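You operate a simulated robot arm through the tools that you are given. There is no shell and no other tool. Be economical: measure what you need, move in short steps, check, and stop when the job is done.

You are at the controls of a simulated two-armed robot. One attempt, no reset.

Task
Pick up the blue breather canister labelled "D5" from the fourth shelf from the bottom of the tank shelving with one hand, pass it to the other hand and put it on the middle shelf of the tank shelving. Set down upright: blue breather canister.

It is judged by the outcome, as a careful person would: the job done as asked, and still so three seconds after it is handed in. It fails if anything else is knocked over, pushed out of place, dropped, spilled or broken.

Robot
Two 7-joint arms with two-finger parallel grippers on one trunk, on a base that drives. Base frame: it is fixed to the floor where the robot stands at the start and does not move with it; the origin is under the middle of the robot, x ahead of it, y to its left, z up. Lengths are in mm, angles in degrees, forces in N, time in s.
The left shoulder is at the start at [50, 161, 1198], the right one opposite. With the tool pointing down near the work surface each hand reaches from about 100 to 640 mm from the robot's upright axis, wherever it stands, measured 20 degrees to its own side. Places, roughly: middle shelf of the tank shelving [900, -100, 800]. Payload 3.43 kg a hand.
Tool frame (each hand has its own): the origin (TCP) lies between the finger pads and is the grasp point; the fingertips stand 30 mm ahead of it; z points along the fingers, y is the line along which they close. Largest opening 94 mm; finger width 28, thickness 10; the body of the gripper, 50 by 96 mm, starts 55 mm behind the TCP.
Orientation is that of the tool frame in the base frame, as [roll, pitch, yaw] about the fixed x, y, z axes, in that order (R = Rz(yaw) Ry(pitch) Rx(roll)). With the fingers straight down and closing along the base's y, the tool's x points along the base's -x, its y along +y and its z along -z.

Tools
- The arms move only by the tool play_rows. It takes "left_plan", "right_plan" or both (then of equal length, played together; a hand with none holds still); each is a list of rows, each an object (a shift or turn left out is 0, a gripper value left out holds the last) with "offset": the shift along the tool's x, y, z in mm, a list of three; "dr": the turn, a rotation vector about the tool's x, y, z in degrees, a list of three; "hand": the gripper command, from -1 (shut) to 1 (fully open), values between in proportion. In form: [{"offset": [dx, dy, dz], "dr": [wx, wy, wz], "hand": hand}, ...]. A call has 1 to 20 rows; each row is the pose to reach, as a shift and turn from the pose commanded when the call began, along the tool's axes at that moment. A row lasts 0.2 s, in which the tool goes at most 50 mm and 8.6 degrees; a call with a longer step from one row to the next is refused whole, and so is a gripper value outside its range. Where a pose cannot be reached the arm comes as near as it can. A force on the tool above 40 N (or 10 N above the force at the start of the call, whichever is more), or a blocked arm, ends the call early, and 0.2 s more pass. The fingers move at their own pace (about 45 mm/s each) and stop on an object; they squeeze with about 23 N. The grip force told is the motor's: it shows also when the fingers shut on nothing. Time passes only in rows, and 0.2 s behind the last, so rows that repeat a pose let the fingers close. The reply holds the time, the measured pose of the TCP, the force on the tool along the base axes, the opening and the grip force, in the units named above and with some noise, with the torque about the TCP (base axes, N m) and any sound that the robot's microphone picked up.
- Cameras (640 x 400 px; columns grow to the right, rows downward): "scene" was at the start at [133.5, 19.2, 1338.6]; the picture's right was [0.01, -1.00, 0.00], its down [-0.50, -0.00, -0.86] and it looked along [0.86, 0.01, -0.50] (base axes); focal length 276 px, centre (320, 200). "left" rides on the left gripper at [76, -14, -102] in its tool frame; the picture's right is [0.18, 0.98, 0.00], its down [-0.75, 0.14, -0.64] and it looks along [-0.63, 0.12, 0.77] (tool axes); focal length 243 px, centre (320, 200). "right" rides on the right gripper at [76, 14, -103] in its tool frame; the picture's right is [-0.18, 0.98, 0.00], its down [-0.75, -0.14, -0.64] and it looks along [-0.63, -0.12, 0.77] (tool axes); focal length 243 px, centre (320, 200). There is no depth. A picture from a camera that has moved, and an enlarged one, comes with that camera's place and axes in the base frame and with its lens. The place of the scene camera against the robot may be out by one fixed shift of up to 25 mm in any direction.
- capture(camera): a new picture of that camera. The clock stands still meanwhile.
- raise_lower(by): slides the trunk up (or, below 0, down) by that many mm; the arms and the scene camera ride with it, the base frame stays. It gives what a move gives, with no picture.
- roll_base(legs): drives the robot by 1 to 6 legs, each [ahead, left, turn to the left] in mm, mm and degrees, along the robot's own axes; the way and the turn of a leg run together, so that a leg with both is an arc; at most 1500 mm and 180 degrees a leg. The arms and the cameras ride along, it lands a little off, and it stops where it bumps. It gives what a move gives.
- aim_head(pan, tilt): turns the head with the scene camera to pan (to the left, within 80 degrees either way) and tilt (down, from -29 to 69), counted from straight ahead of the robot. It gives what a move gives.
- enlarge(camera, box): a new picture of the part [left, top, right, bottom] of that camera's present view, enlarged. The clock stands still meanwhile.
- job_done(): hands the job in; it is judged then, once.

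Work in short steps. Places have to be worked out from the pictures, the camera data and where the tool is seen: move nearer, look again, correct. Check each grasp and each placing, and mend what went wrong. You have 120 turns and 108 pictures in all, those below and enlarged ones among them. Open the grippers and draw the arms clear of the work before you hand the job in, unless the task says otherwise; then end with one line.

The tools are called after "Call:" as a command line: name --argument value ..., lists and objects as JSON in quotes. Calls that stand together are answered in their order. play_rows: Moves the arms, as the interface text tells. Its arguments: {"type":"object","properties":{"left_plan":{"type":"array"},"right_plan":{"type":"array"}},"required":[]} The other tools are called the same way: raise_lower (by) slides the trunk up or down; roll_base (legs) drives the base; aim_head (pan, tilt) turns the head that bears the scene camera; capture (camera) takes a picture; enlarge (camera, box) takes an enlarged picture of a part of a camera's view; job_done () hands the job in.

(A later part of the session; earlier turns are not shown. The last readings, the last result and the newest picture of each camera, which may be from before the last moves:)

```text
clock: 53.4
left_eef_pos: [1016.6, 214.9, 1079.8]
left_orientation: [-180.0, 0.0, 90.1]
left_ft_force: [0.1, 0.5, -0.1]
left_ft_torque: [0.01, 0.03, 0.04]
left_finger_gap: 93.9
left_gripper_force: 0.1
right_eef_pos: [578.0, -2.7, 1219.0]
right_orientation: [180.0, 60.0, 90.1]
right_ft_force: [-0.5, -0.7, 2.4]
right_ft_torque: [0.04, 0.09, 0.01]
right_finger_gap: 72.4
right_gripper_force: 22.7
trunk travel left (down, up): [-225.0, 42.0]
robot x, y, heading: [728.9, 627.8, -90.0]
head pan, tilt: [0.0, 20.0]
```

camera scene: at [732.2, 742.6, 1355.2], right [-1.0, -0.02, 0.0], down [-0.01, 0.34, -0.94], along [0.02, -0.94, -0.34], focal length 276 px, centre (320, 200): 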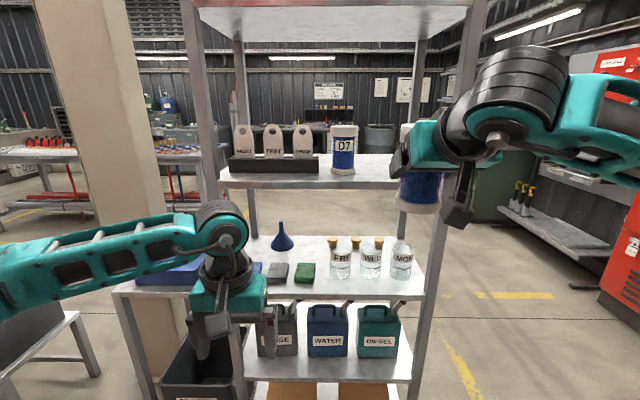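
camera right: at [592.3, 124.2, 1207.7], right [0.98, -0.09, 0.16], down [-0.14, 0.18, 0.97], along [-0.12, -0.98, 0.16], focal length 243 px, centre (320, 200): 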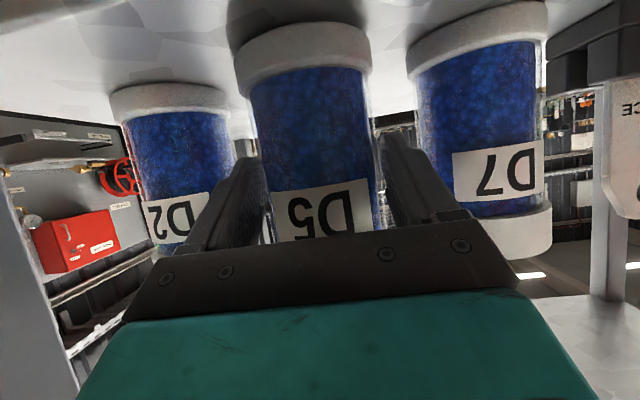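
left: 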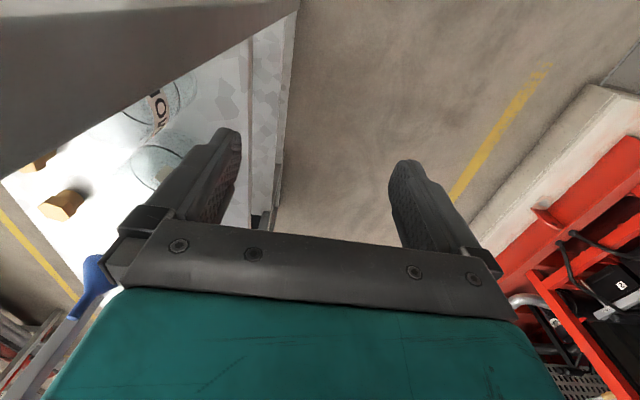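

It rests on the shelf. I open, go 25 mm lower and 6 mm back, and regrip low on the body.

Call:
play_rows --right_plan '[{"offset": [0, 0, 0], "hand": 0.8}, {"offset": [0, 0, 0]}, {"offset": [0, 0, 0]}, {"offset": [8, 0, 2.4]}, {"offset": [16, 0, 4.8]}, {"offset": [24.6, 0, 7.3]}, {"offset": [24.6, 0, 7.3]}]'

Call:
capture --camera "right"

Call:
enlarge --camera "scene" --box '[320, 120, 480, 220]'

```text
clock: 55.0
left_eef_pos: [1015.8, 213.6, 1080.5]
left_orientation: [180.0, 0.0, 90.1]
left_ft_force: [-0.3, -0.3, 0.3]
left_ft_torque: [0.0, 0.0, 0.0]
left_finger_gap: 93.9
left_gripper_force: 0.0
right_eef_pos: [580.4, 3.5, 1193.0]
right_orientation: [-179.9, 60.1, 90.3]
right_ft_force: [-0.7, 0.0, 0.6]
right_ft_torque: [0.01, -0.01, 0.0]
right_finger_gap: 84.6
right_gripper_force: 0.0
trunk travel left (down, up): [-225.0, 42.0]
robot x, y, heading: [726.2, 627.7, -89.9]
head pan, tilt: [0.0, 20.0]
```

```text
72 pictures are left
camera right: at [594.5, 130.5, 1177.8], right [0.98, -0.09, 0.16], down [-0.14, 0.18, 0.97], along [-0.12, -0.98, 0.16], focal length 243 px, centre (320, 200)
```

right: 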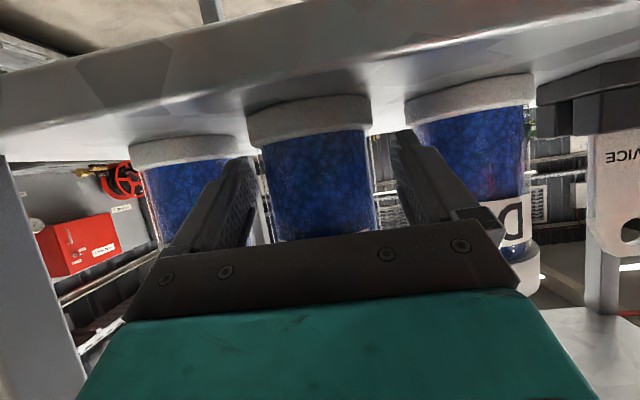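

```text
4.00 times, centred on (400, 170) of scene
camera zoom: at [732.4, 514.3, 1355.1], right [-1.0, 0.0, 0.0], down [0.0, 0.34, -0.94], along [0.0, -0.94, -0.34], focal length 1103 px, centre (0, 320)
```

zoom: 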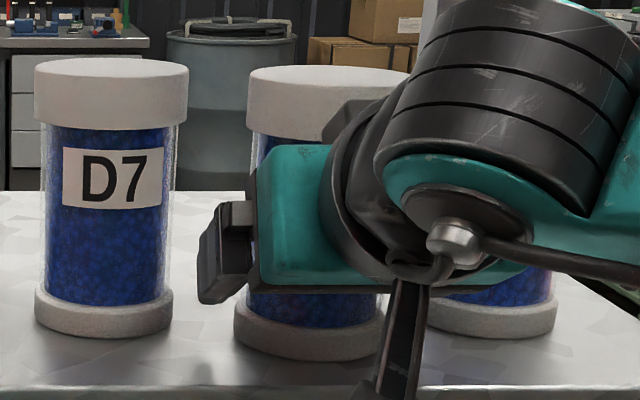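

Body width in the image implies the axis is farther ahead (~30 mm) than I assumed – near the fingertips. I advance 18 mm before closing so the pads hold it properly.

Call:
play_rows --right_plan '[{"offset": [-3, 0, 5.2]}, {"offset": [-6, 0, 10.4]}, {"offset": [-9, 0, 15.6]}, {"offset": [-9, 0, 15.6]}]'

Call:
enlarge --camera "right" --box '[220, 80, 460, 230]'

Call:
enlarge --camera "scene" --box '[320, 120, 480, 220]'

```text
clock: 56.0
left_eef_pos: [1015.9, 215.0, 1079.7]
left_orientation: [-179.9, 0.0, 90.2]
left_ft_force: [-0.1, 0.5, -0.3]
left_ft_torque: [0.03, 0.03, -0.01]
left_finger_gap: 93.8
left_gripper_force: 0.2
right_eef_pos: [579.5, -14.3, 1192.1]
right_orientation: [-179.9, 60.0, 90.1]
right_ft_force: [-0.3, 1.4, -0.1]
right_ft_torque: [-0.04, 0.01, -0.01]
right_finger_gap: 84.6
right_gripper_force: 0.0
trunk travel left (down, up): [-225.0, 42.0]
robot x, y, heading: [734.0, 628.8, -89.6]
head pan, tilt: [0.0, 20.0]
```

```text
2.67 times, centred on (340, 155) of right
camera zoom: at [593.4, 113.5, 1178.0], right [0.98, -0.09, 0.16], down [-0.14, 0.18, 0.97], along [-0.12, -0.98, 0.16], focal length 647 px, centre (267, 320)
```

zoom: 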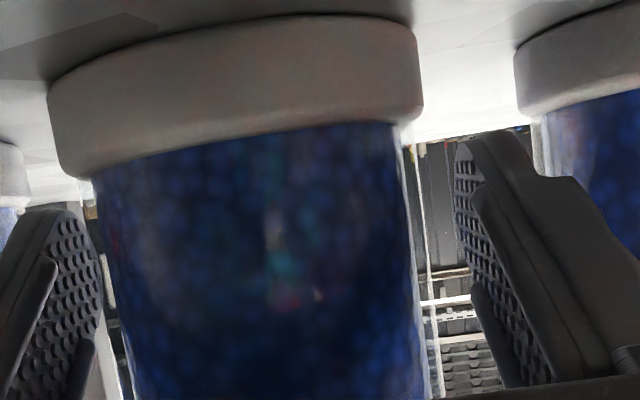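

```text
4.00 times, centred on (400, 170) of scene
camera zoom: at [732.4, 514.4, 1355.2], right [-1.0, 0.0, 0.0], down [0.0, 0.34, -0.94], along [0.0, -0.94, -0.34], focal length 1103 px, centre (0, 320)
```

zoom: 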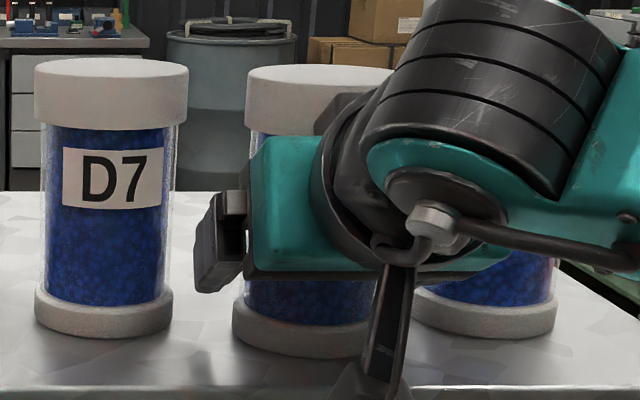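

Base ring is wider than the body, so pads should be a little higher and the pitch a bit flatter. I raise 8 mm, advance 8 mm, flatten 8°, then close.

Call:
play_rows --right_plan '[{"offset": [-5.5, 0, 1.5], "dr": [0, -4, 0]}, {"offset": [-10.9, 0, 2.9], "dr": [0, -8, 0]}, {"offset": [-10.9, 0, 2.9], "dr": [0, -8, 0], "hand": 0.4}, {"offset": [-10.9, 0, 2.9], "dr": [0, -8, 0], "hand": -1}, {"offset": [-10.9, 0, 2.9], "dr": [0, -8, 0]}, {"offset": [-10.9, 0, 2.9], "dr": [0, -8, 0]}, {"offset": [-10.9, 0, 2.9], "dr": [0, -8, 0]}]'

Call:
enlarge --camera "right" --box '[220, 80, 460, 230]'

Call:
enlarge --camera "scene" --box '[320, 120, 480, 220]'

```text
clock: 57.6
left_eef_pos: [1016.3, 215.4, 1080.4]
left_orientation: [-180.0, 0.0, 90.1]
left_ft_force: [0.2, -0.3, 1.0]
left_ft_torque: [-0.03, 0.04, 0.03]
left_finger_gap: 94.1
left_gripper_force: 0.2
right_eef_pos: [578.0, -20.8, 1201.5]
right_orientation: [-180.0, 68.0, 90.1]
right_ft_force: [-2.1, 0.3, -0.5]
right_ft_torque: [-0.12, -0.02, 0.0]
right_finger_gap: 75.9
right_gripper_force: 23.0
trunk travel left (down, up): [-225.0, 42.0]
robot x, y, heading: [728.9, 630.5, -89.7]
head pan, tilt: [0.0, 20.0]
```

```text
2.67 times, centred on (340, 155) of right
camera zoom: at [593.2, 102.5, 1169.2], right [0.98, -0.07, 0.17], down [-0.14, 0.31, 0.94], along [-0.12, -0.95, 0.3], focal length 647 px, centre (267, 320)
```

zoom: 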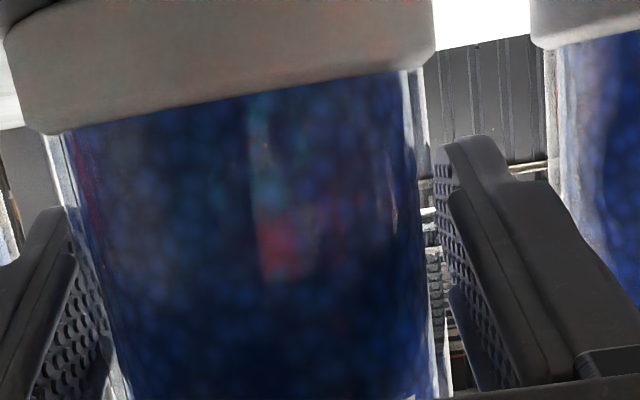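

```text
4.00 times, centred on (400, 170) of scene
camera zoom: at [732.2, 514.2, 1355.1], right [-1.0, 0.0, 0.0], down [0.0, 0.34, -0.94], along [0.0, -0.94, -0.34], focal length 1103 px, centre (0, 320)
```

zoom: 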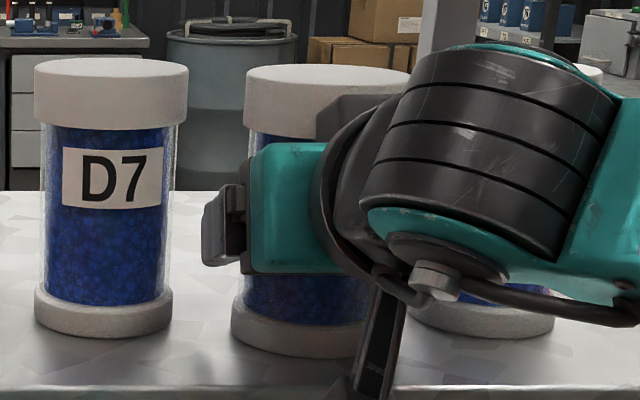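

Gap 75.9 mm – a full-diameter hold on the body. I lift 30 mm and check.

Call:
play_rows --right_plan '[{"offset": [-9.3, 0, -3.7]}, {"offset": [-18.5, 0, -7.5]}, {"offset": [-27.8, 0, -11.2]}, {"offset": [-27.8, 0, -11.2]}]'

Call:
capture --camera "scene"

Call:
capture --camera "right"

```text
clock: 58.6
left_eef_pos: [1014.7, 215.2, 1080.1]
left_orientation: [179.9, 0.0, 90.1]
left_ft_force: [0.5, 0.1, 0.9]
left_ft_torque: [-0.03, -0.03, 0.03]
left_finger_gap: 93.8
left_gripper_force: 0.0
right_eef_pos: [578.0, -21.3, 1232.0]
right_orientation: [-179.9, 68.0, 90.1]
right_ft_force: [-0.2, 0.4, -2.7]
right_ft_torque: [-0.03, 0.03, 0.01]
right_finger_gap: 75.6
right_gripper_force: 23.0
trunk travel left (down, up): [-225.0, 42.0]
robot x, y, heading: [729.7, 627.1, -90.1]
head pan, tilt: [0.0, 20.0]
```

```text
66 pictures are left
camera scene: at [732.2, 513.9, 1355.1], right [-1.0, 0.0, 0.0], down [0.0, 0.34, -0.94], along [0.0, -0.94, -0.34], focal length 276 px, centre (320, 200)
```

scene: 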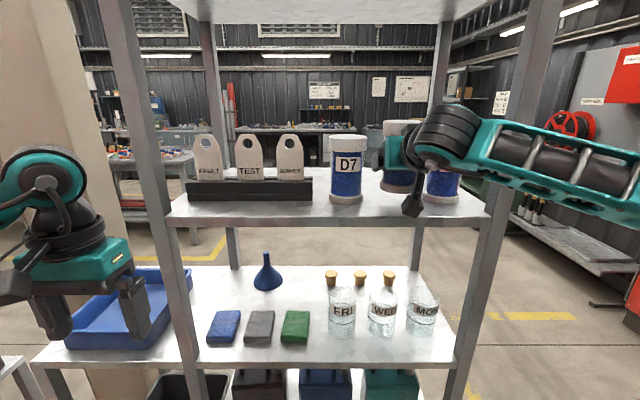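

```text
65 pictures are left
camera right: at [592.0, 101.5, 1199.7], right [0.98, -0.07, 0.17], down [-0.14, 0.31, 0.94], along [-0.12, -0.95, 0.3], focal length 243 px, centre (320, 200)
```

right: 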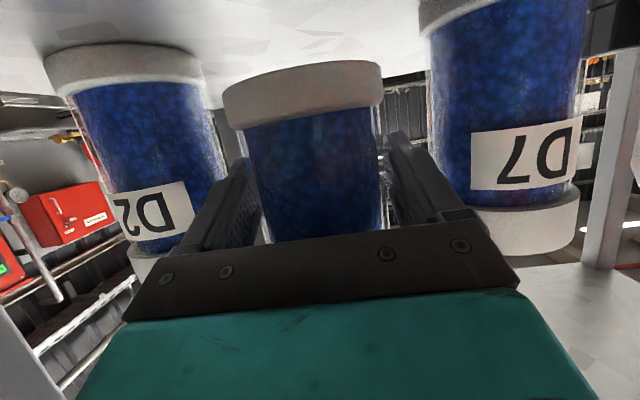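

Holding at 2.7 N. Pulling it straight out and backing off.

Call:
play_rows --right_plan '[{"offset": [7.5, 0, -18.5]}, {"offset": [15, 0, -37]}, {"offset": [22.5, 0, -55.6]}, {"offset": [30, 0, -74]}, {"offset": [37.5, 0, -92.7]}, {"offset": [45, 0, -111]}, {"offset": [45, 0, -111]}]'

Call:
roll_base --legs '[[-260, 0, 0]]'

Call:
capture --camera "scene"

Call:
capture --camera "right"

```text
clock: 60.2
left_eef_pos: [1015.7, 215.3, 1080.9]
left_orientation: [-180.0, 0.0, 90.0]
left_ft_force: [-0.2, 0.7, 0.1]
left_ft_torque: [-0.01, 0.0, -0.01]
left_finger_gap: 93.9
left_gripper_force: 0.1
right_eef_pos: [579.3, 98.0, 1230.8]
right_orientation: [179.9, 67.8, 90.1]
right_ft_force: [0.0, -0.2, -2.6]
right_ft_torque: [0.0, -0.02, 0.0]
right_finger_gap: 75.6
right_gripper_force: 23.6
trunk travel left (down, up): [-225.0, 42.0]
robot x, y, heading: [727.5, 628.3, -89.8]
head pan, tilt: [0.0, 20.0]
```

```text
clock: 62.1
left_eef_pos: [1011.2, 468.0, 1080.8]
left_orientation: [180.0, 0.0, 89.3]
left_ft_force: [-0.6, -0.7, 0.1]
left_ft_torque: [0.0, -0.01, 0.01]
left_finger_gap: 94.0
left_gripper_force: 0.1
right_eef_pos: [573.5, 358.5, 1231.7]
right_orientation: [-179.9, 68.0, 89.3]
right_ft_force: [0.0, 1.2, -3.1]
right_ft_torque: [-0.05, 0.02, 0.0]
right_finger_gap: 76.0
right_gripper_force: 23.0
trunk travel left (down, up): [-225.0, 42.0]
robot x, y, heading: [730.4, 887.0, -90.9]
head pan, tilt: [0.0, 20.0]
```

```text
64 pictures are left
camera scene: at [731.8, 771.6, 1355.2], right [-1.0, 0.01, 0.0], down [0.0, 0.34, -0.94], along [-0.01, -0.94, -0.34], focal length 276 px, centre (320, 200)
```

scene: 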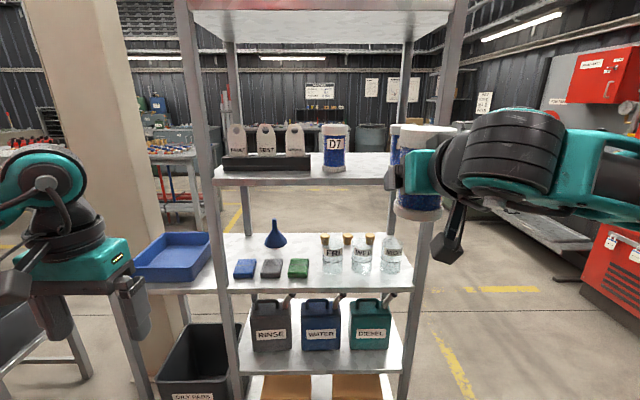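

```text
63 pictures are left
camera right: at [589.2, 482.2, 1199.4], right [0.98, -0.08, 0.17], down [-0.14, 0.31, 0.94], along [-0.13, -0.95, 0.3], focal length 243 px, centre (320, 200)
```

right: 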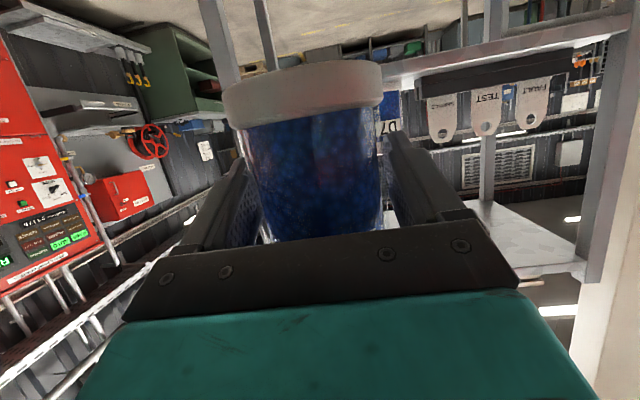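

Held well. Now the handover pose: right hand turns 45° inward and brings D5 to the robot's centre line, lower by 100 mm.

Call:
play_rows --right_plan '[{"offset": [12.4, 17.1, 2.6], "dr": [-5.2, 0, -2.1]}, {"offset": [24.8, 34.2, 5.2], "dr": [-10.4, 0, -4.2]}, {"offset": [37.3, 51.4, 7.8], "dr": [-15.6, 0, -6.3]}, {"offset": [49.7, 68.5, 10.4], "dr": [-20.85, 0, -8.45]}, {"offset": [62.1, 85.6, 13], "dr": [-26, 0, -10.6]}, {"offset": [74.5, 102.7, 15.6], "dr": [-31.3, 0, -12.7]}, {"offset": [87, 119.9, 18.2], "dr": [-36.5, 0, -14.8]}, {"offset": [99.4, 137, 20.8], "dr": [-41.7, 0, -16.9]}, {"offset": [99.4, 137, 20.8], "dr": [-41.7, 0, -16.9]}]'

Call:
aim_head --pan 0 --tilt 30

Call:
capture --camera "scene"

```text
clock: 64.1
left_eef_pos: [1011.5, 468.0, 1080.7]
left_orientation: [-180.0, 0.0, 89.3]
left_ft_force: [-0.7, 1.2, 1.0]
left_ft_torque: [0.02, -0.01, 0.0]
left_finger_gap: 94.2
left_gripper_force: 0.1
right_eef_pos: [709.4, 375.5, 1130.0]
right_orientation: [-179.9, 67.9, 134.3]
right_ft_force: [-0.2, -0.3, -2.2]
right_ft_torque: [0.01, 0.02, 0.03]
right_finger_gap: 76.1
right_gripper_force: 22.9
trunk travel left (down, up): [-225.0, 42.0]
robot x, y, heading: [731.9, 885.1, -91.1]
head pan, tilt: [0.0, 20.0]
```

```text
clock: 64.8
left_eef_pos: [1011.2, 468.1, 1080.4]
left_orientation: [-180.0, 0.0, 89.2]
left_ft_force: [0.4, 0.0, 0.1]
left_ft_torque: [0.05, -0.01, 0.02]
left_finger_gap: 94.0
left_gripper_force: 0.0
right_eef_pos: [710.4, 374.3, 1130.6]
right_orientation: [-180.0, 67.9, 134.3]
right_ft_force: [-0.4, -0.8, -3.1]
right_ft_torque: [-0.01, 0.0, -0.01]
right_finger_gap: 75.9
right_gripper_force: 22.8
trunk travel left (down, up): [-225.0, 42.0]
robot x, y, heading: [730.9, 886.7, -90.9]
head pan, tilt: [0.0, 30.0]
```

```text
62 pictures are left
camera scene: at [731.9, 773.7, 1339.1], right [-1.0, 0.01, 0.0], down [0.01, 0.5, -0.87], along [-0.01, -0.87, -0.5], focal length 276 px, centre (320, 200)
```

scene: 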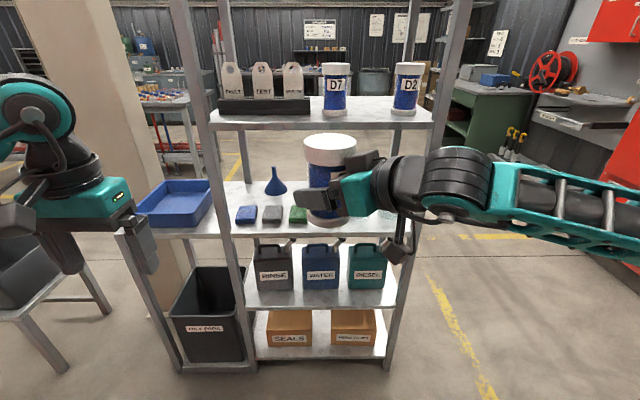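

D5 is upright at about (724, 361), bottom z≈1084. Now the left hand: yaw 45° inward and rise, opened fully.

Call:
play_rows --left_plan '[{"offset": [0, 0, -20], "dr": [0, 0, 7.5], "hand": 1}, {"offset": [0, 0, -40], "dr": [0, 0, 15]}, {"offset": [0, 0, -60], "dr": [0, 0, 22.5]}, {"offset": [0, 0, -80], "dr": [0, 0, 30]}, {"offset": [0, 0, -100], "dr": [0, 0, 37.5]}, {"offset": [0, 0, -123], "dr": [0, 0, 45]}, {"offset": [0, 0, -123], "dr": [0, 0, 45]}]'

```text
clock: 66.4
left_eef_pos: [994.8, 480.1, 1199.6]
left_orientation: [-179.9, 0.1, 44.3]
left_ft_force: [-0.1, 0.1, -0.6]
left_ft_torque: [0.02, 0.0, 0.02]
left_finger_gap: 93.9
left_gripper_force: 0.0
left hand out of reach, approached as far as the arm can: row 6, 7
right_eef_pos: [710.0, 375.4, 1129.5]
right_orientation: [-179.9, 67.9, 134.3]
right_ft_force: [0.5, 0.7, -2.9]
right_ft_torque: [0.0, -0.02, -0.04]
right_finger_gap: 76.0
right_gripper_force: 22.9
trunk travel left (down, up): [-225.0, 42.0]
robot x, y, heading: [727.8, 887.7, -90.7]
head pan, tilt: [0.0, 30.0]
```

Yaw reached. Now pitch up to 30° below horizontal while moving to the pre-grasp, about 140 mm from the canister.

Call:
play_rows --left_plan '[{"offset": [-15.7, -15.4, 0], "dr": [0, -7.5, 0]}, {"offset": [-31.5, -30.7, 0], "dr": [0, -15, 0]}, {"offset": [-47.2, -46.1, 0], "dr": [0, -22.5, 0]}, {"offset": [-63, -61.5, 0], "dr": [0, -30, 0]}, {"offset": [-78.7, -76.9, 0], "dr": [0, -37.5, 0]}, {"offset": [-94.5, -92.2, 0], "dr": [0, -45, 0]}, {"offset": [-110, -107.6, 0], "dr": [0, -52.5, 0]}, {"offset": [-126, -123, 0], "dr": [0, -60, 0]}, {"offset": [-126, -123, 0], "dr": [0, -60, 0]}]'

Call:
capture --camera "left"

Call:
capture --camera "scene"

```text
clock: 68.4
left_eef_pos: [818.9, 481.1, 1199.4]
left_orientation: [-180.0, 60.1, 44.3]
left_ft_force: [-0.1, -0.5, 0.5]
left_ft_torque: [0.0, -0.01, 0.01]
left_finger_gap: 94.2
left_gripper_force: 0.1
right_eef_pos: [709.4, 374.5, 1130.4]
right_orientation: [-180.0, 67.9, 134.3]
right_ft_force: [0.3, -0.5, -1.9]
right_ft_torque: [0.0, 0.0, 0.03]
right_finger_gap: 75.6
right_gripper_force: 23.0
trunk travel left (down, up): [-225.0, 42.0]
robot x, y, heading: [724.6, 887.3, -90.9]
head pan, tilt: [0.0, 30.0]
```

```text
61 pictures are left
camera left: at [898.7, 580.3, 1184.6], right [0.75, -0.64, -0.16], down [0.23, 0.02, 0.97], along [-0.62, -0.77, 0.16], focal length 243 px, centre (320, 200)
```

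left: 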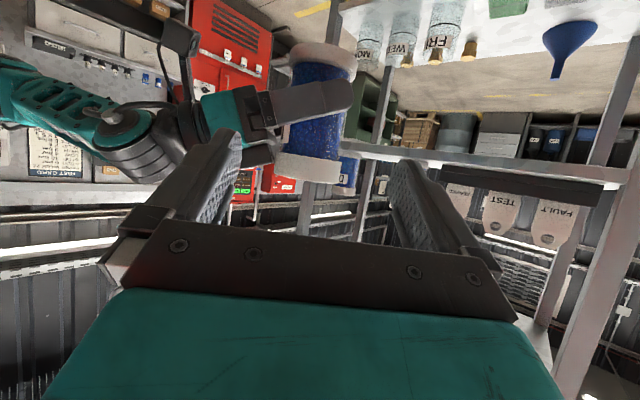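

```text
60 pictures are left
camera scene: at [732.0, 773.7, 1339.0], right [-1.0, 0.01, 0.0], down [0.01, 0.5, -0.87], along [-0.01, -0.87, -0.5], focal length 276 px, centre (320, 200)
```

scene: 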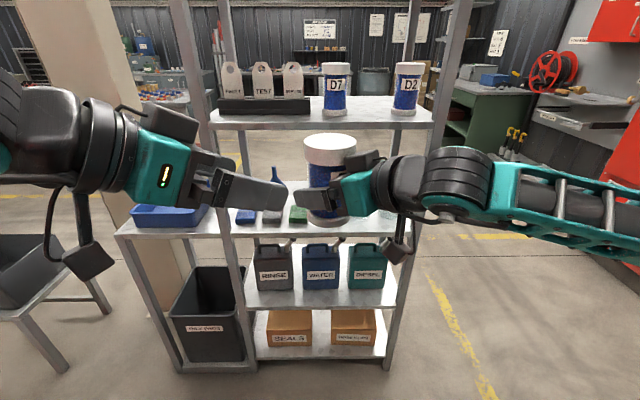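

I enlarge the left camera's view to see exactly how the right fingers hold D5.

Call:
enlarge --camera "left" --box '[220, 30, 400, 200]'

Call:
enlarge --camera "scene" --box '[240, 110, 420, 250]'

```text
2.35 times, centred on (310, 115) of left
camera zoom: at [898.7, 580.3, 1184.6], right [0.75, -0.64, -0.16], down [0.23, 0.02, 0.97], along [-0.62, -0.77, 0.16], focal length 571 px, centre (344, 400)
```

zoom: 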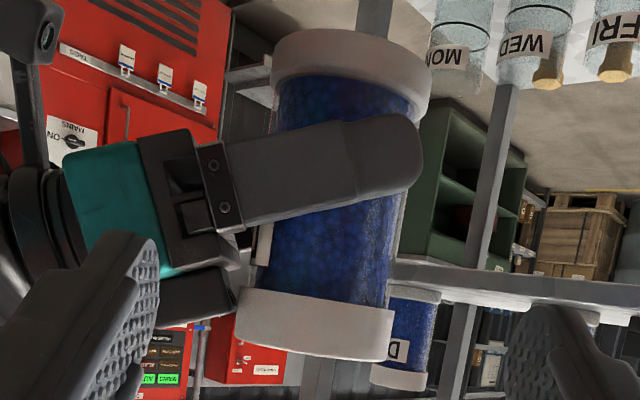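

```text
2.86 times, centred on (330, 180) of scene
camera zoom: at [732.0, 773.7, 1339.0], right [-1.0, 0.01, 0.0], down [0.01, 0.5, -0.87], along [-0.01, -0.87, -0.5], focal length 788 px, centre (291, 257)
```

zoom: 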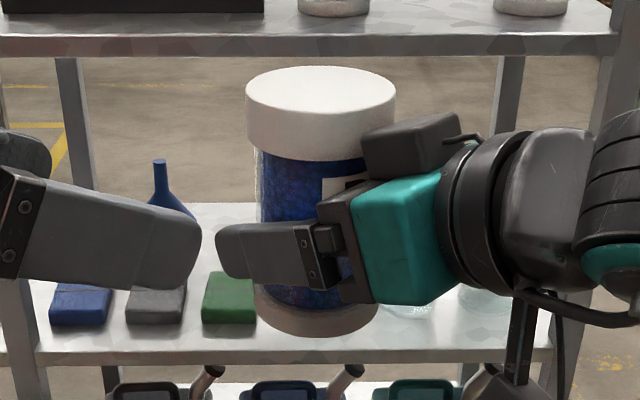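

The canister axis sits at the right TCP (a≈0). At 90° a left finger would have to pass between the cap and the right gripper's top box – too tight. I turn the two hands to face each other (right pointing left, left pointing right), so the left fingers straddle the cap above the right fingers.

Call:
play_rows --left_plan '[{"offset": [-2.75, 13.3, 4.75], "dr": [4.8, 0, 2.78]}, {"offset": [-5.5, 26.6, 9.5], "dr": [9.6, 0, 5.55]}, {"offset": [-8.25, 40, 14.25], "dr": [14.4, 0, 8.33]}, {"offset": [-11, 53.3, 19], "dr": [19.2, 0, 11.1]}, {"offset": [-13.75, 66.6, 23.75], "dr": [24, 0, 13.9]}, {"offset": [-16.5, 80, 28.5], "dr": [28.8, 0, 16.65]}, {"offset": [-19.25, 93.3, 33.25], "dr": [33.6, 0, 19.4]}, {"offset": [-22, 106.6, 38], "dr": [38.4, 0, 22.2]}, {"offset": [-22, 106.6, 38], "dr": [38.4, 0, 22.2]}]' --right_plan '[{"dr": [-5.3, 0, -2.14]}, {"dr": [-10.6, 0, -4.28]}, {"dr": [-15.9, 0, -6.4]}, {"dr": [-21.2, 0, -8.55]}, {"dr": [-26.5, 0, -10.7]}, {"dr": [-31.8, 0, -12.8]}, {"dr": [-37.1, 0, -15]}, {"dr": [-42.4, 0, -17.1]}, {"dr": [-42.4, 0, -17.1]}]'

Call:
capture --camera "scene"

Call:
capture --camera "left"

```text
clock: 70.4
left_eef_pos: [842.1, 577.3, 1276.7]
left_orientation: [-179.8, 60.0, 0.0]
left_ft_force: [0.2, 1.1, -0.2]
left_ft_torque: [0.02, 0.0, -0.01]
left_finger_gap: 94.4
left_gripper_force: 0.1
left hand out of reach, approached as far as the arm can: row 3, 4, 5, 6, 7, 8, 9
right_eef_pos: [710.1, 373.7, 1131.3]
right_orientation: [179.7, 67.9, 179.9]
right_ft_force: [0.1, -1.0, -3.3]
right_ft_torque: [0.03, 0.01, -0.01]
right_finger_gap: 75.8
right_gripper_force: 22.8
right hand out of reach, approached as far as the arm can: row 3, 4
trunk travel left (down, up): [-225.0, 42.0]
robot x, y, heading: [725.9, 887.1, -90.7]
head pan, tilt: [0.0, 30.0]
```

```text
57 pictures are left
camera scene: at [732.0, 773.6, 1339.0], right [-1.0, 0.01, 0.0], down [0.01, 0.5, -0.87], along [-0.01, -0.87, -0.5], focal length 276 px, centre (320, 200)
```

scene: 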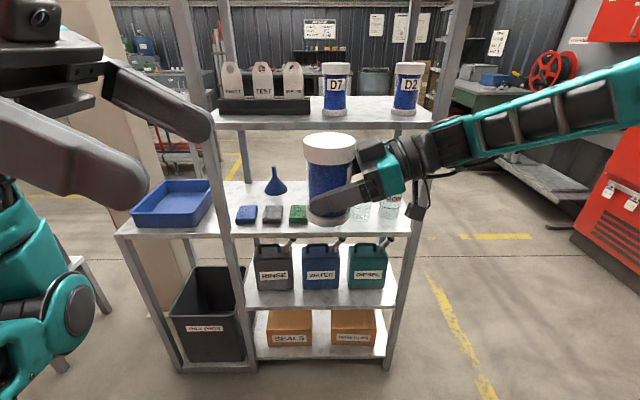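

```text
56 pictures are left
camera left: at [969.1, 592.1, 1263.1], right [0.09, -0.98, -0.16], down [0.18, -0.14, 0.97], along [-0.98, -0.12, 0.16], focal length 243 px, centre (320, 200)
```

left: 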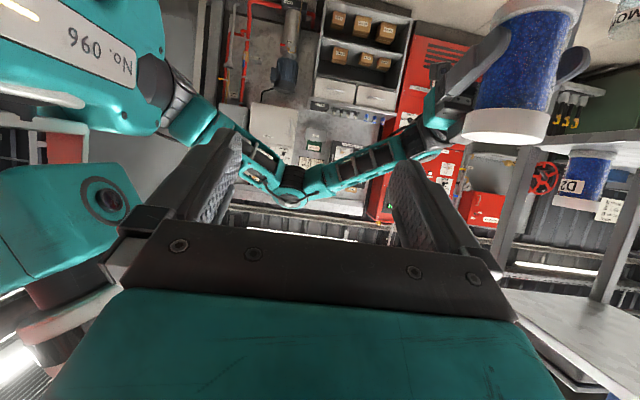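

Left orientation reached but its position was not (pointing straight right is awkward). With the right hand at 90°, the left at 60° inward suffices. I rotate the left hand back 30° and bring it to a pre-grasp 150 mm from the canister.

Call:
play_rows --left_plan '[{"offset": [0, 0, 0], "dr": [-6.5, 0, -3.75]}, {"offset": [0, 10, 0], "dr": [-13, 0, -7.5]}, {"offset": [8, 26, 4.7], "dr": [-19.5, 0, -11.25]}, {"offset": [18, 44, 10], "dr": [-26, 0, -15]}, {"offset": [30, 64, 17], "dr": [-26, 0, -15]}, {"offset": [42, 86, 24], "dr": [-26, 0, -15]}, {"offset": [54, 108, 31], "dr": [-26, 0, -15]}, {"offset": [65, 128, 37.5], "dr": [-26, 0, -15]}, {"offset": [65, 128, 37.5], "dr": [-26, 0, -15]}]'

Call:
capture --camera "left"

Call:
capture --camera "scene"

```text
clock: 72.4
left_eef_pos: [841.1, 467.3, 1211.6]
left_orientation: [-179.5, 60.1, 30.8]
left_ft_force: [0.1, 1.0, 0.4]
left_ft_torque: [0.0, 0.03, 0.03]
left_finger_gap: 94.1
left_gripper_force: 0.1
left hand out of reach, approached as far as the arm can: row 8, 9
right_eef_pos: [711.0, 374.7, 1130.5]
right_orientation: [179.9, 67.8, 179.9]
right_ft_force: [0.2, 0.1, -2.4]
right_ft_torque: [0.02, 0.01, -0.02]
right_finger_gap: 75.6
right_gripper_force: 22.8
trunk travel left (down, up): [-225.0, 42.0]
robot x, y, heading: [729.2, 886.4, -90.9]
head pan, tilt: [0.0, 30.0]
```

```text
55 pictures are left
camera left: at [941.7, 543.2, 1197.2], right [0.58, -0.8, -0.16], down [0.23, -0.03, 0.97], along [-0.78, -0.6, 0.16], focal length 243 px, centre (320, 200)
```

left: 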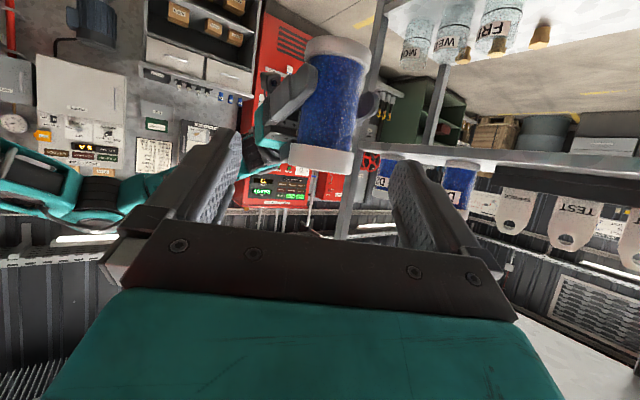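

```text
54 pictures are left
camera scene: at [732.2, 774.0, 1339.1], right [-1.0, 0.01, 0.0], down [0.01, 0.5, -0.87], along [-0.01, -0.87, -0.5], focal length 276 px, centre (320, 200)
```

scene: 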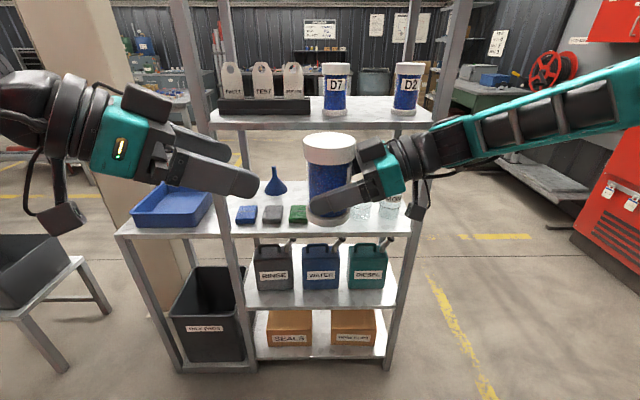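

Left hand is lined up except 13 mm sideways. I advance 90 mm along its pointing direction and correct sideways, then check reach.

Call:
play_rows --left_plan '[{"offset": [-9, 3, 15.6]}, {"offset": [-18, 6, 31.2]}, {"offset": [-27, 9, 46.8]}, {"offset": [-36, 11, 62.4]}, {"offset": [-45, 13, 78]}, {"offset": [-45, 13, 78]}]'

Call:
capture --camera "left"

Call:
enlarge --camera "scene" --box '[240, 110, 420, 250]'

```text
clock: 73.8
left_eef_pos: [770.4, 410.9, 1210.9]
left_orientation: [-180.0, 60.0, 29.9]
left_ft_force: [-0.6, -0.8, -1.1]
left_ft_torque: [0.01, 0.01, -0.04]
left_finger_gap: 93.6
left_gripper_force: 0.1
right_eef_pos: [709.4, 372.8, 1131.6]
right_orientation: [180.0, 67.9, 179.8]
right_ft_force: [-0.3, 0.1, -2.4]
right_ft_torque: [0.0, -0.01, 0.01]
right_finger_gap: 75.6
right_gripper_force: 23.6
trunk travel left (down, up): [-225.0, 42.0]
robot x, y, heading: [729.3, 885.4, -90.6]
head pan, tilt: [0.0, 30.0]
```

```text
53 pictures are left
camera left: at [873.0, 487.1, 1197.8], right [0.57, -0.81, -0.16], down [0.23, -0.03, 0.97], along [-0.79, -0.59, 0.16], focal length 243 px, centre (320, 200)
```

left: 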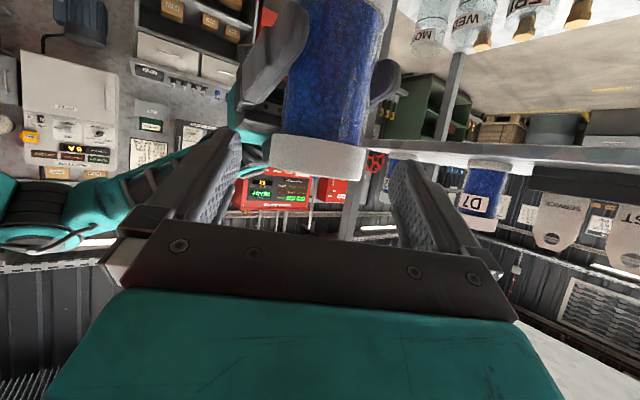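

```text
2.86 times, centred on (330, 180) of scene
camera zoom: at [732.1, 773.7, 1339.1], right [-1.0, 0.01, 0.0], down [0.01, 0.5, -0.87], along [-0.01, -0.87, -0.5], focal length 788 px, centre (291, 257)
```

zoom: 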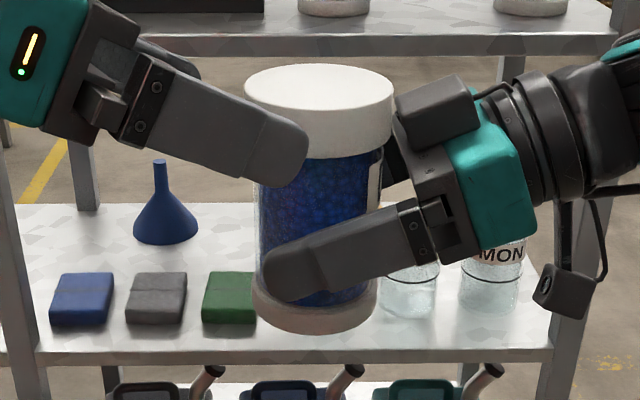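

Aligned within 2 mm. The right gripper's top box is close to the cap, so I turn the right hand another 29° to be exactly head-on (left backs 40 mm meanwhile for safety).

Call:
play_rows --left_plan '[{"offset": [10, 0, -17.3]}, {"offset": [20, 0, -34.6]}, {"offset": [20, 0, -34.6]}, {"offset": [20, 0, -34.6]}, {"offset": [20, 0, -34.6]}, {"offset": [20, 0, -34.6]}, {"offset": [20, 0, -34.6]}]' --right_plan '[{"dr": [0, 0, 0]}, {"dr": [-5.4, 0, -2.2]}, {"dr": [-10.8, 0, -4.4]}, {"dr": [-16.1, 0, -6.5]}, {"dr": [-21.5, 0, -8.7]}, {"dr": [-26.9, 0, -10.9]}, {"dr": [-26.9, 0, -10.9]}]'

Call:
capture --camera "left"

Call:
enlarge --camera "scene" --box '[240, 110, 420, 250]'

```text
clock: 75.4
left_eef_pos: [804.9, 431.2, 1211.7]
left_orientation: [180.0, 60.0, 29.9]
left_ft_force: [0.9, -0.4, 0.6]
left_ft_torque: [0.0, 0.02, -0.05]
left_finger_gap: 94.1
left_gripper_force: 0.0
right_eef_pos: [708.8, 375.0, 1131.6]
right_orientation: [180.0, 68.0, -151.1]
right_ft_force: [-0.7, 0.3, -2.4]
right_ft_torque: [0.01, 0.02, 0.0]
right_finger_gap: 75.6
right_gripper_force: 23.7
trunk travel left (down, up): [-225.0, 42.0]
robot x, y, heading: [730.6, 887.0, -90.6]
head pan, tilt: [0.0, 30.0]
```

```text
51 pictures are left
camera left: at [907.1, 507.0, 1197.5], right [0.57, -0.81, -0.16], down [0.23, -0.03, 0.97], along [-0.79, -0.59, 0.16], focal length 243 px, centre (320, 200)
```

left: 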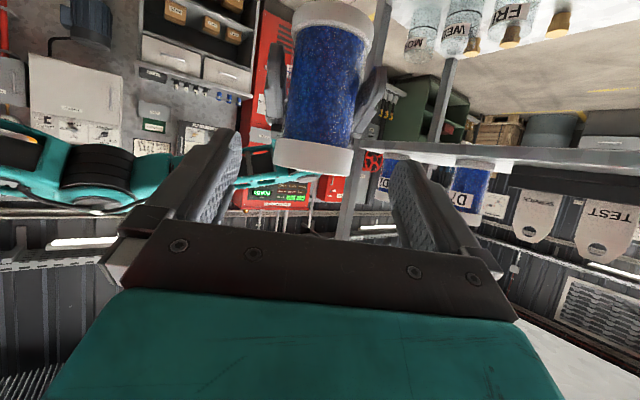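

```text
2.86 times, centred on (330, 180) of scene
camera zoom: at [731.7, 773.7, 1339.1], right [-1.0, 0.01, 0.0], down [0.01, 0.5, -0.87], along [-0.01, -0.87, -0.5], focal length 788 px, centre (291, 257)
```

zoom: 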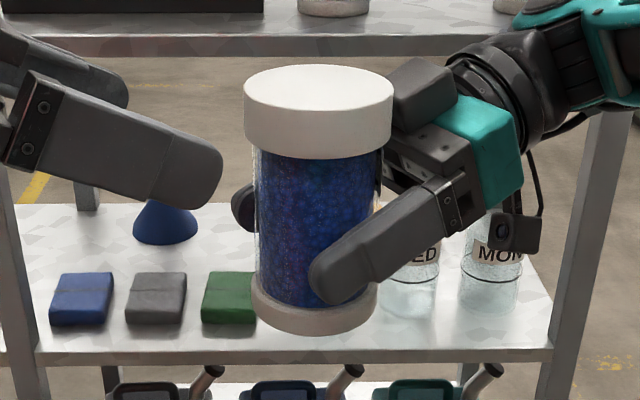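

Head-on now and aligned within ~1 mm. I advance the left hand so its pads straddle the cap.

Call:
play_rows --left_plan '[{"offset": [-7, 0.5, 15.3]}, {"offset": [-14, 1, 30.6]}, {"offset": [-21, 1, 46]}, {"offset": [-28, 1, 61.3]}, {"offset": [-35, 1, 76.6]}, {"offset": [-42.7, 1, 92]}, {"offset": [-42.7, 1, 92]}]'

Call:
capture --camera "left"

Call:
enlarge --camera "scene" --box '[240, 110, 420, 250]'

```text
clock: 77.0
left_eef_pos: [718.5, 378.7, 1202.2]
left_orientation: [180.0, 60.1, 30.0]
left_ft_force: [-0.9, -0.1, -0.6]
left_ft_torque: [-0.01, -0.02, 0.02]
left_finger_gap: 93.7
left_gripper_force: 0.1
right_eef_pos: [709.1, 374.2, 1131.4]
right_orientation: [180.0, 68.0, -151.2]
right_ft_force: [0.5, -0.7, -2.1]
right_ft_torque: [0.01, 0.0, -0.01]
right_finger_gap: 75.9
right_gripper_force: 22.6
trunk travel left (down, up): [-225.0, 42.0]
robot x, y, heading: [727.8, 883.6, -90.7]
head pan, tilt: [0.0, 30.0]
```

```text
49 pictures are left
camera left: at [820.2, 454.7, 1187.7], right [0.57, -0.81, -0.16], down [0.23, -0.03, 0.97], along [-0.79, -0.59, 0.16], focal length 243 px, centre (320, 200)
```

left: 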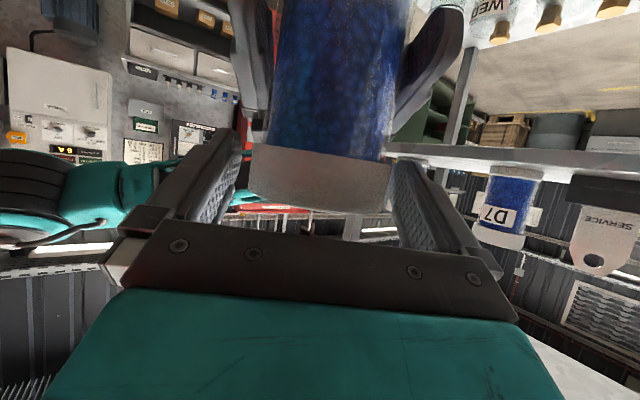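

```text
2.86 times, centred on (330, 180) of scene
camera zoom: at [732.1, 773.7, 1339.0], right [-1.0, 0.01, 0.0], down [0.01, 0.5, -0.87], along [-0.01, -0.87, -0.5], focal length 788 px, centre (291, 257)
```

zoom: 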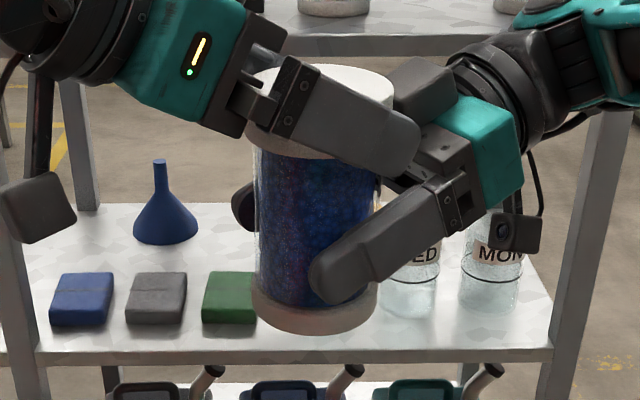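

Nicely positioned: left fingers on the cap, clear of the right hand. Closing the left gripper.

Call:
play_rows --left_plan '[{"hand": 0.4}, {"hand": 0}, {"hand": -1}, {"hand": -1}, {"hand": -1}, {"hand": -1}]'

Call:
capture --camera "left"

```text
clock: 78.4
left_eef_pos: [717.9, 377.9, 1202.1]
left_orientation: [180.0, 60.2, 29.9]
left_ft_force: [-2.0, 3.7, 5.1]
left_ft_torque: [0.07, 0.09, -0.02]
left_finger_gap: 71.3
left_gripper_force: 23.2
right_eef_pos: [709.3, 374.1, 1131.2]
right_orientation: [179.8, 68.0, -151.2]
right_ft_force: [1.9, -2.9, -7.2]
right_ft_torque: [0.17, 0.08, -0.03]
right_finger_gap: 75.8
right_gripper_force: 22.1
trunk travel left (down, up): [-225.0, 42.0]
robot x, y, heading: [727.8, 887.6, -90.5]
head pan, tilt: [0.0, 30.0]
```

```text
47 pictures are left
camera left: at [820.0, 455.0, 1188.0], right [0.57, -0.81, -0.16], down [0.23, -0.03, 0.97], along [-0.79, -0.59, 0.16], focal length 243 px, centre (320, 200)
```

left: 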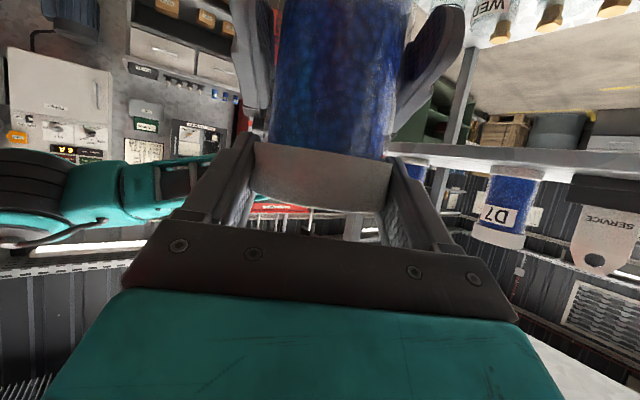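

Left holds with 23 N and already shares vertical load. One close look before releasing the right.

Call:
enlarge --camera "left" --box '[220, 90, 430, 250]'

Call:
enlarge --camera "scene" --box '[280, 110, 400, 230]'

```text
2.50 times, centred on (325, 170) of left
camera zoom: at [820.0, 455.0, 1188.0], right [0.57, -0.81, -0.16], down [0.23, -0.03, 0.97], along [-0.79, -0.59, 0.16], focal length 606 px, centre (308, 275)
```

zoom: 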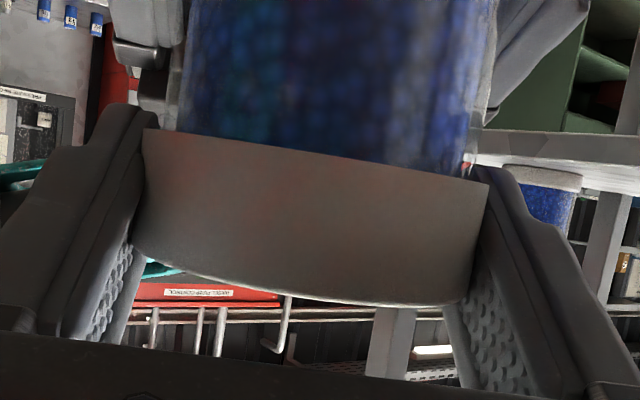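

```text
3.33 times, centred on (340, 170) of scene
camera zoom: at [731.9, 773.6, 1339.0], right [-1.0, 0.01, 0.0], down [0.01, 0.5, -0.87], along [-0.01, -0.87, -0.5], focal length 919 px, centre (253, 300)
```

zoom: 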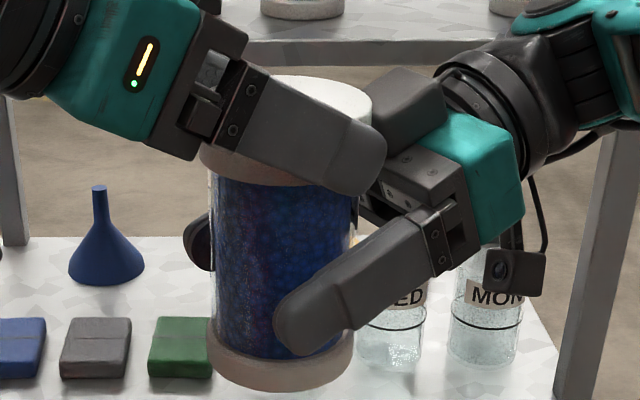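

The cap is gripped squarely by both left pads. I open the right hand, wait, and retreat it horizontally.

Call:
play_rows --right_plan '[{"hand": 0.2}, {"hand": 1}, {"hand": 1}, {"hand": 1}]'

Call:
capture --camera "left"

```text
clock: 79.4
left_eef_pos: [717.8, 379.0, 1201.2]
left_orientation: [-179.9, 59.9, 30.0]
left_ft_force: [0.5, 0.0, 0.4]
left_ft_torque: [0.01, -0.03, 0.02]
left_finger_gap: 71.8
left_gripper_force: 23.0
right_eef_pos: [708.7, 373.6, 1131.6]
right_orientation: [179.9, 68.0, -151.0]
right_ft_force: [-0.1, -0.1, 0.0]
right_ft_torque: [0.0, -0.04, 0.0]
right_finger_gap: 93.6
right_gripper_force: 0.1
trunk travel left (down, up): [-225.0, 42.0]
robot x, y, heading: [729.7, 885.9, -91.0]
head pan, tilt: [0.0, 30.0]
```

```text
44 pictures are left
camera left: at [820.3, 454.8, 1187.5], right [0.57, -0.81, -0.16], down [0.23, -0.03, 0.97], along [-0.79, -0.59, 0.16], focal length 243 px, centre (320, 200)
```

left: 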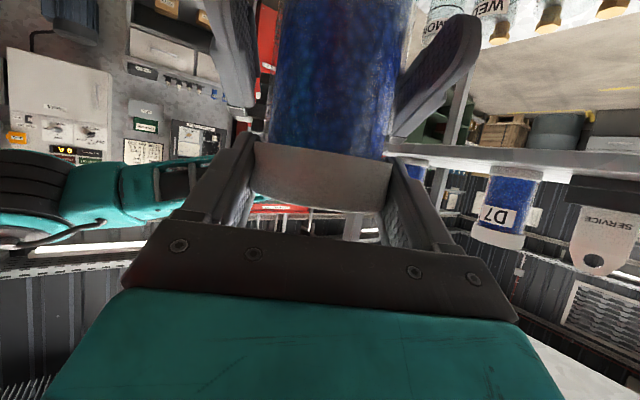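

Right is free; I retreat it horizontally 150 mm and re-read the left's load.

Call:
play_rows --right_plan '[{"offset": [7.5, 0, -18.5]}, {"offset": [15, 0, -37]}, {"offset": [22.5, 0, -55.6]}, {"offset": [30, 0, -74]}, {"offset": [37.5, 0, -92.7]}, {"offset": [45, 0, -111]}, {"offset": [56, 0, -139]}, {"offset": [56, 0, -139]}]'

Call:
capture --camera "scene"

```text
clock: 81.2
left_eef_pos: [717.9, 378.9, 1201.1]
left_orientation: [180.0, 59.9, 29.9]
left_ft_force: [-0.4, 1.2, -0.1]
left_ft_torque: [-0.01, -0.04, 0.01]
left_finger_gap: 71.7
left_gripper_force: 22.7
right_eef_pos: [614.5, 328.3, 1131.4]
right_orientation: [179.9, 68.0, -151.2]
right_ft_force: [0.7, -0.4, -0.2]
right_ft_torque: [-0.01, -0.02, 0.01]
right_finger_gap: 94.1
right_gripper_force: 0.0
right hand out of reach, approached as far as the arm can: row 6, 7, 8
trunk travel left (down, up): [-225.0, 42.0]
robot x, y, heading: [732.8, 887.7, -90.9]
head pan, tilt: [0.0, 30.0]
```

```text
43 pictures are left
camera scene: at [731.9, 773.7, 1339.0], right [-1.0, 0.01, 0.0], down [0.01, 0.5, -0.87], along [-0.01, -0.87, -0.5], focal length 276 px, centre (320, 200)
```

scene: 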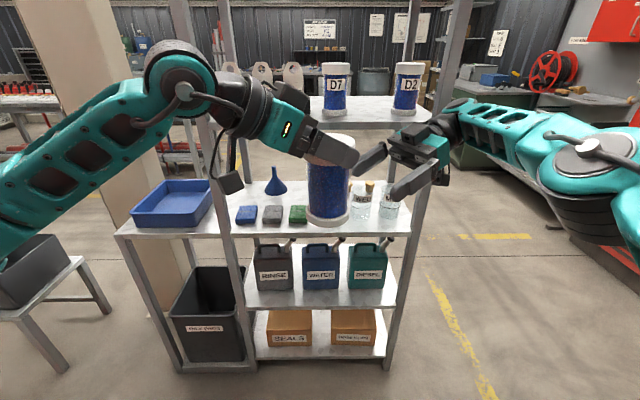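

The handover worked: the left hand alone holds D5 upright. Now I turn the left hand to point forward again (yaw about vertical) and withdraw the right hand to its side.

Call:
play_rows --left_plan '[{"offset": [4.6, 2.2, -7.9], "dr": [-6.5, 0, -3.75]}, {"offset": [9.1, 4.4, -15.8], "dr": [-13, 0, -7.5]}, {"offset": [13.7, 6.7, -23.7], "dr": [-19.5, 0, -11.25]}, {"offset": [18.2, 8.9, -31.6], "dr": [-26, 0, -15]}, {"offset": [22.8, 11.1, -39.4], "dr": [-32.5, 0, -18.75]}, {"offset": [27.4, 13.3, -47.3], "dr": [-39, 0, -22.5]}, {"offset": [32, 15.5, -55.2], "dr": [-45.5, 0, -26.25]}, {"offset": [36.5, 17.8, -63.1], "dr": [-52, 0, -30]}, {"offset": [36.5, 17.8, -63.1], "dr": [-52, 0, -30]}]' --right_plan '[{"offset": [0, 0, 0], "dr": [0, 0, 0]}, {"offset": [0, 0, 0], "dr": [6.9, 0, 2.8]}, {"offset": [0, 15, 0], "dr": [13.9, 0, 5.6]}, {"offset": [0, 30, 0], "dr": [20.8, 0, 8.4]}, {"offset": [0, 50, 0], "dr": [27.8, 0, 11.2]}, {"offset": [0, 70, 0], "dr": [34.7, 0, 14]}, {"offset": [0, 90, 0], "dr": [41.7, 0, 16.9]}, {"offset": [1, 107, -2.4], "dr": [48.6, 0, 19.7]}, {"offset": [1, 107, -2.4], "dr": [55.6, 0, 22.5]}]'

Call:
capture --camera "scene"

Call:
capture --camera "left"

```text
clock: 83.2
left_eef_pos: [792.0, 400.7, 1200.8]
left_orientation: [180.0, 60.0, 90.1]
left_ft_force: [0.4, 0.2, -0.4]
left_ft_torque: [0.0, -0.01, -0.01]
left_finger_gap: 71.3
left_gripper_force: 23.2
right_eef_pos: [572.4, 409.9, 1122.8]
right_orientation: [179.9, 68.0, 148.9]
right_ft_force: [0.2, -0.2, -0.4]
right_ft_torque: [0.01, 0.01, 0.01]
right_finger_gap: 94.0
right_gripper_force: 0.0
right hand out of reach, approached as far as the arm can: row 8, 9
trunk travel left (down, up): [-225.0, 42.0]
robot x, y, heading: [731.4, 884.0, -90.7]
head pan, tilt: [0.0, 30.0]
```

```text
42 pictures are left
camera scene: at [732.0, 774.0, 1339.1], right [-1.0, 0.01, 0.0], down [0.01, 0.5, -0.87], along [-0.01, -0.87, -0.5], focal length 276 px, centre (320, 200)
```

scene: 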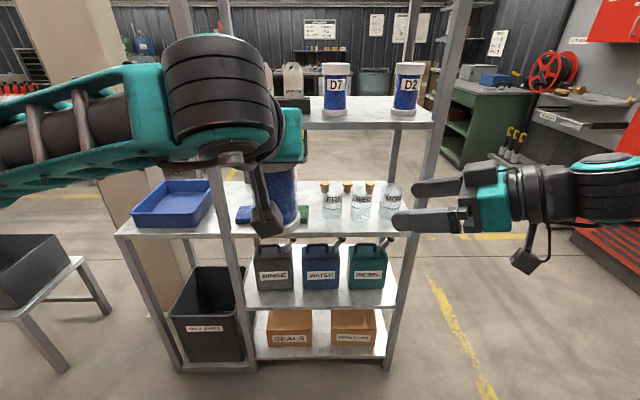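

```text
41 pictures are left
camera left: at [776.1, 528.9, 1187.1], right [0.98, 0.09, -0.16], down [0.14, 0.18, 0.97], along [0.12, -0.98, 0.16], focal length 243 px, centre (320, 200)
```

left: 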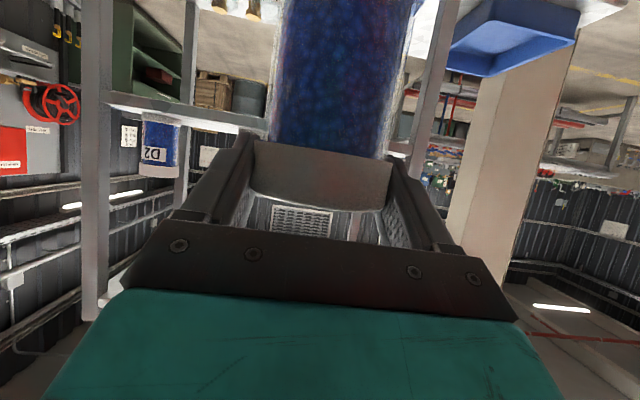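

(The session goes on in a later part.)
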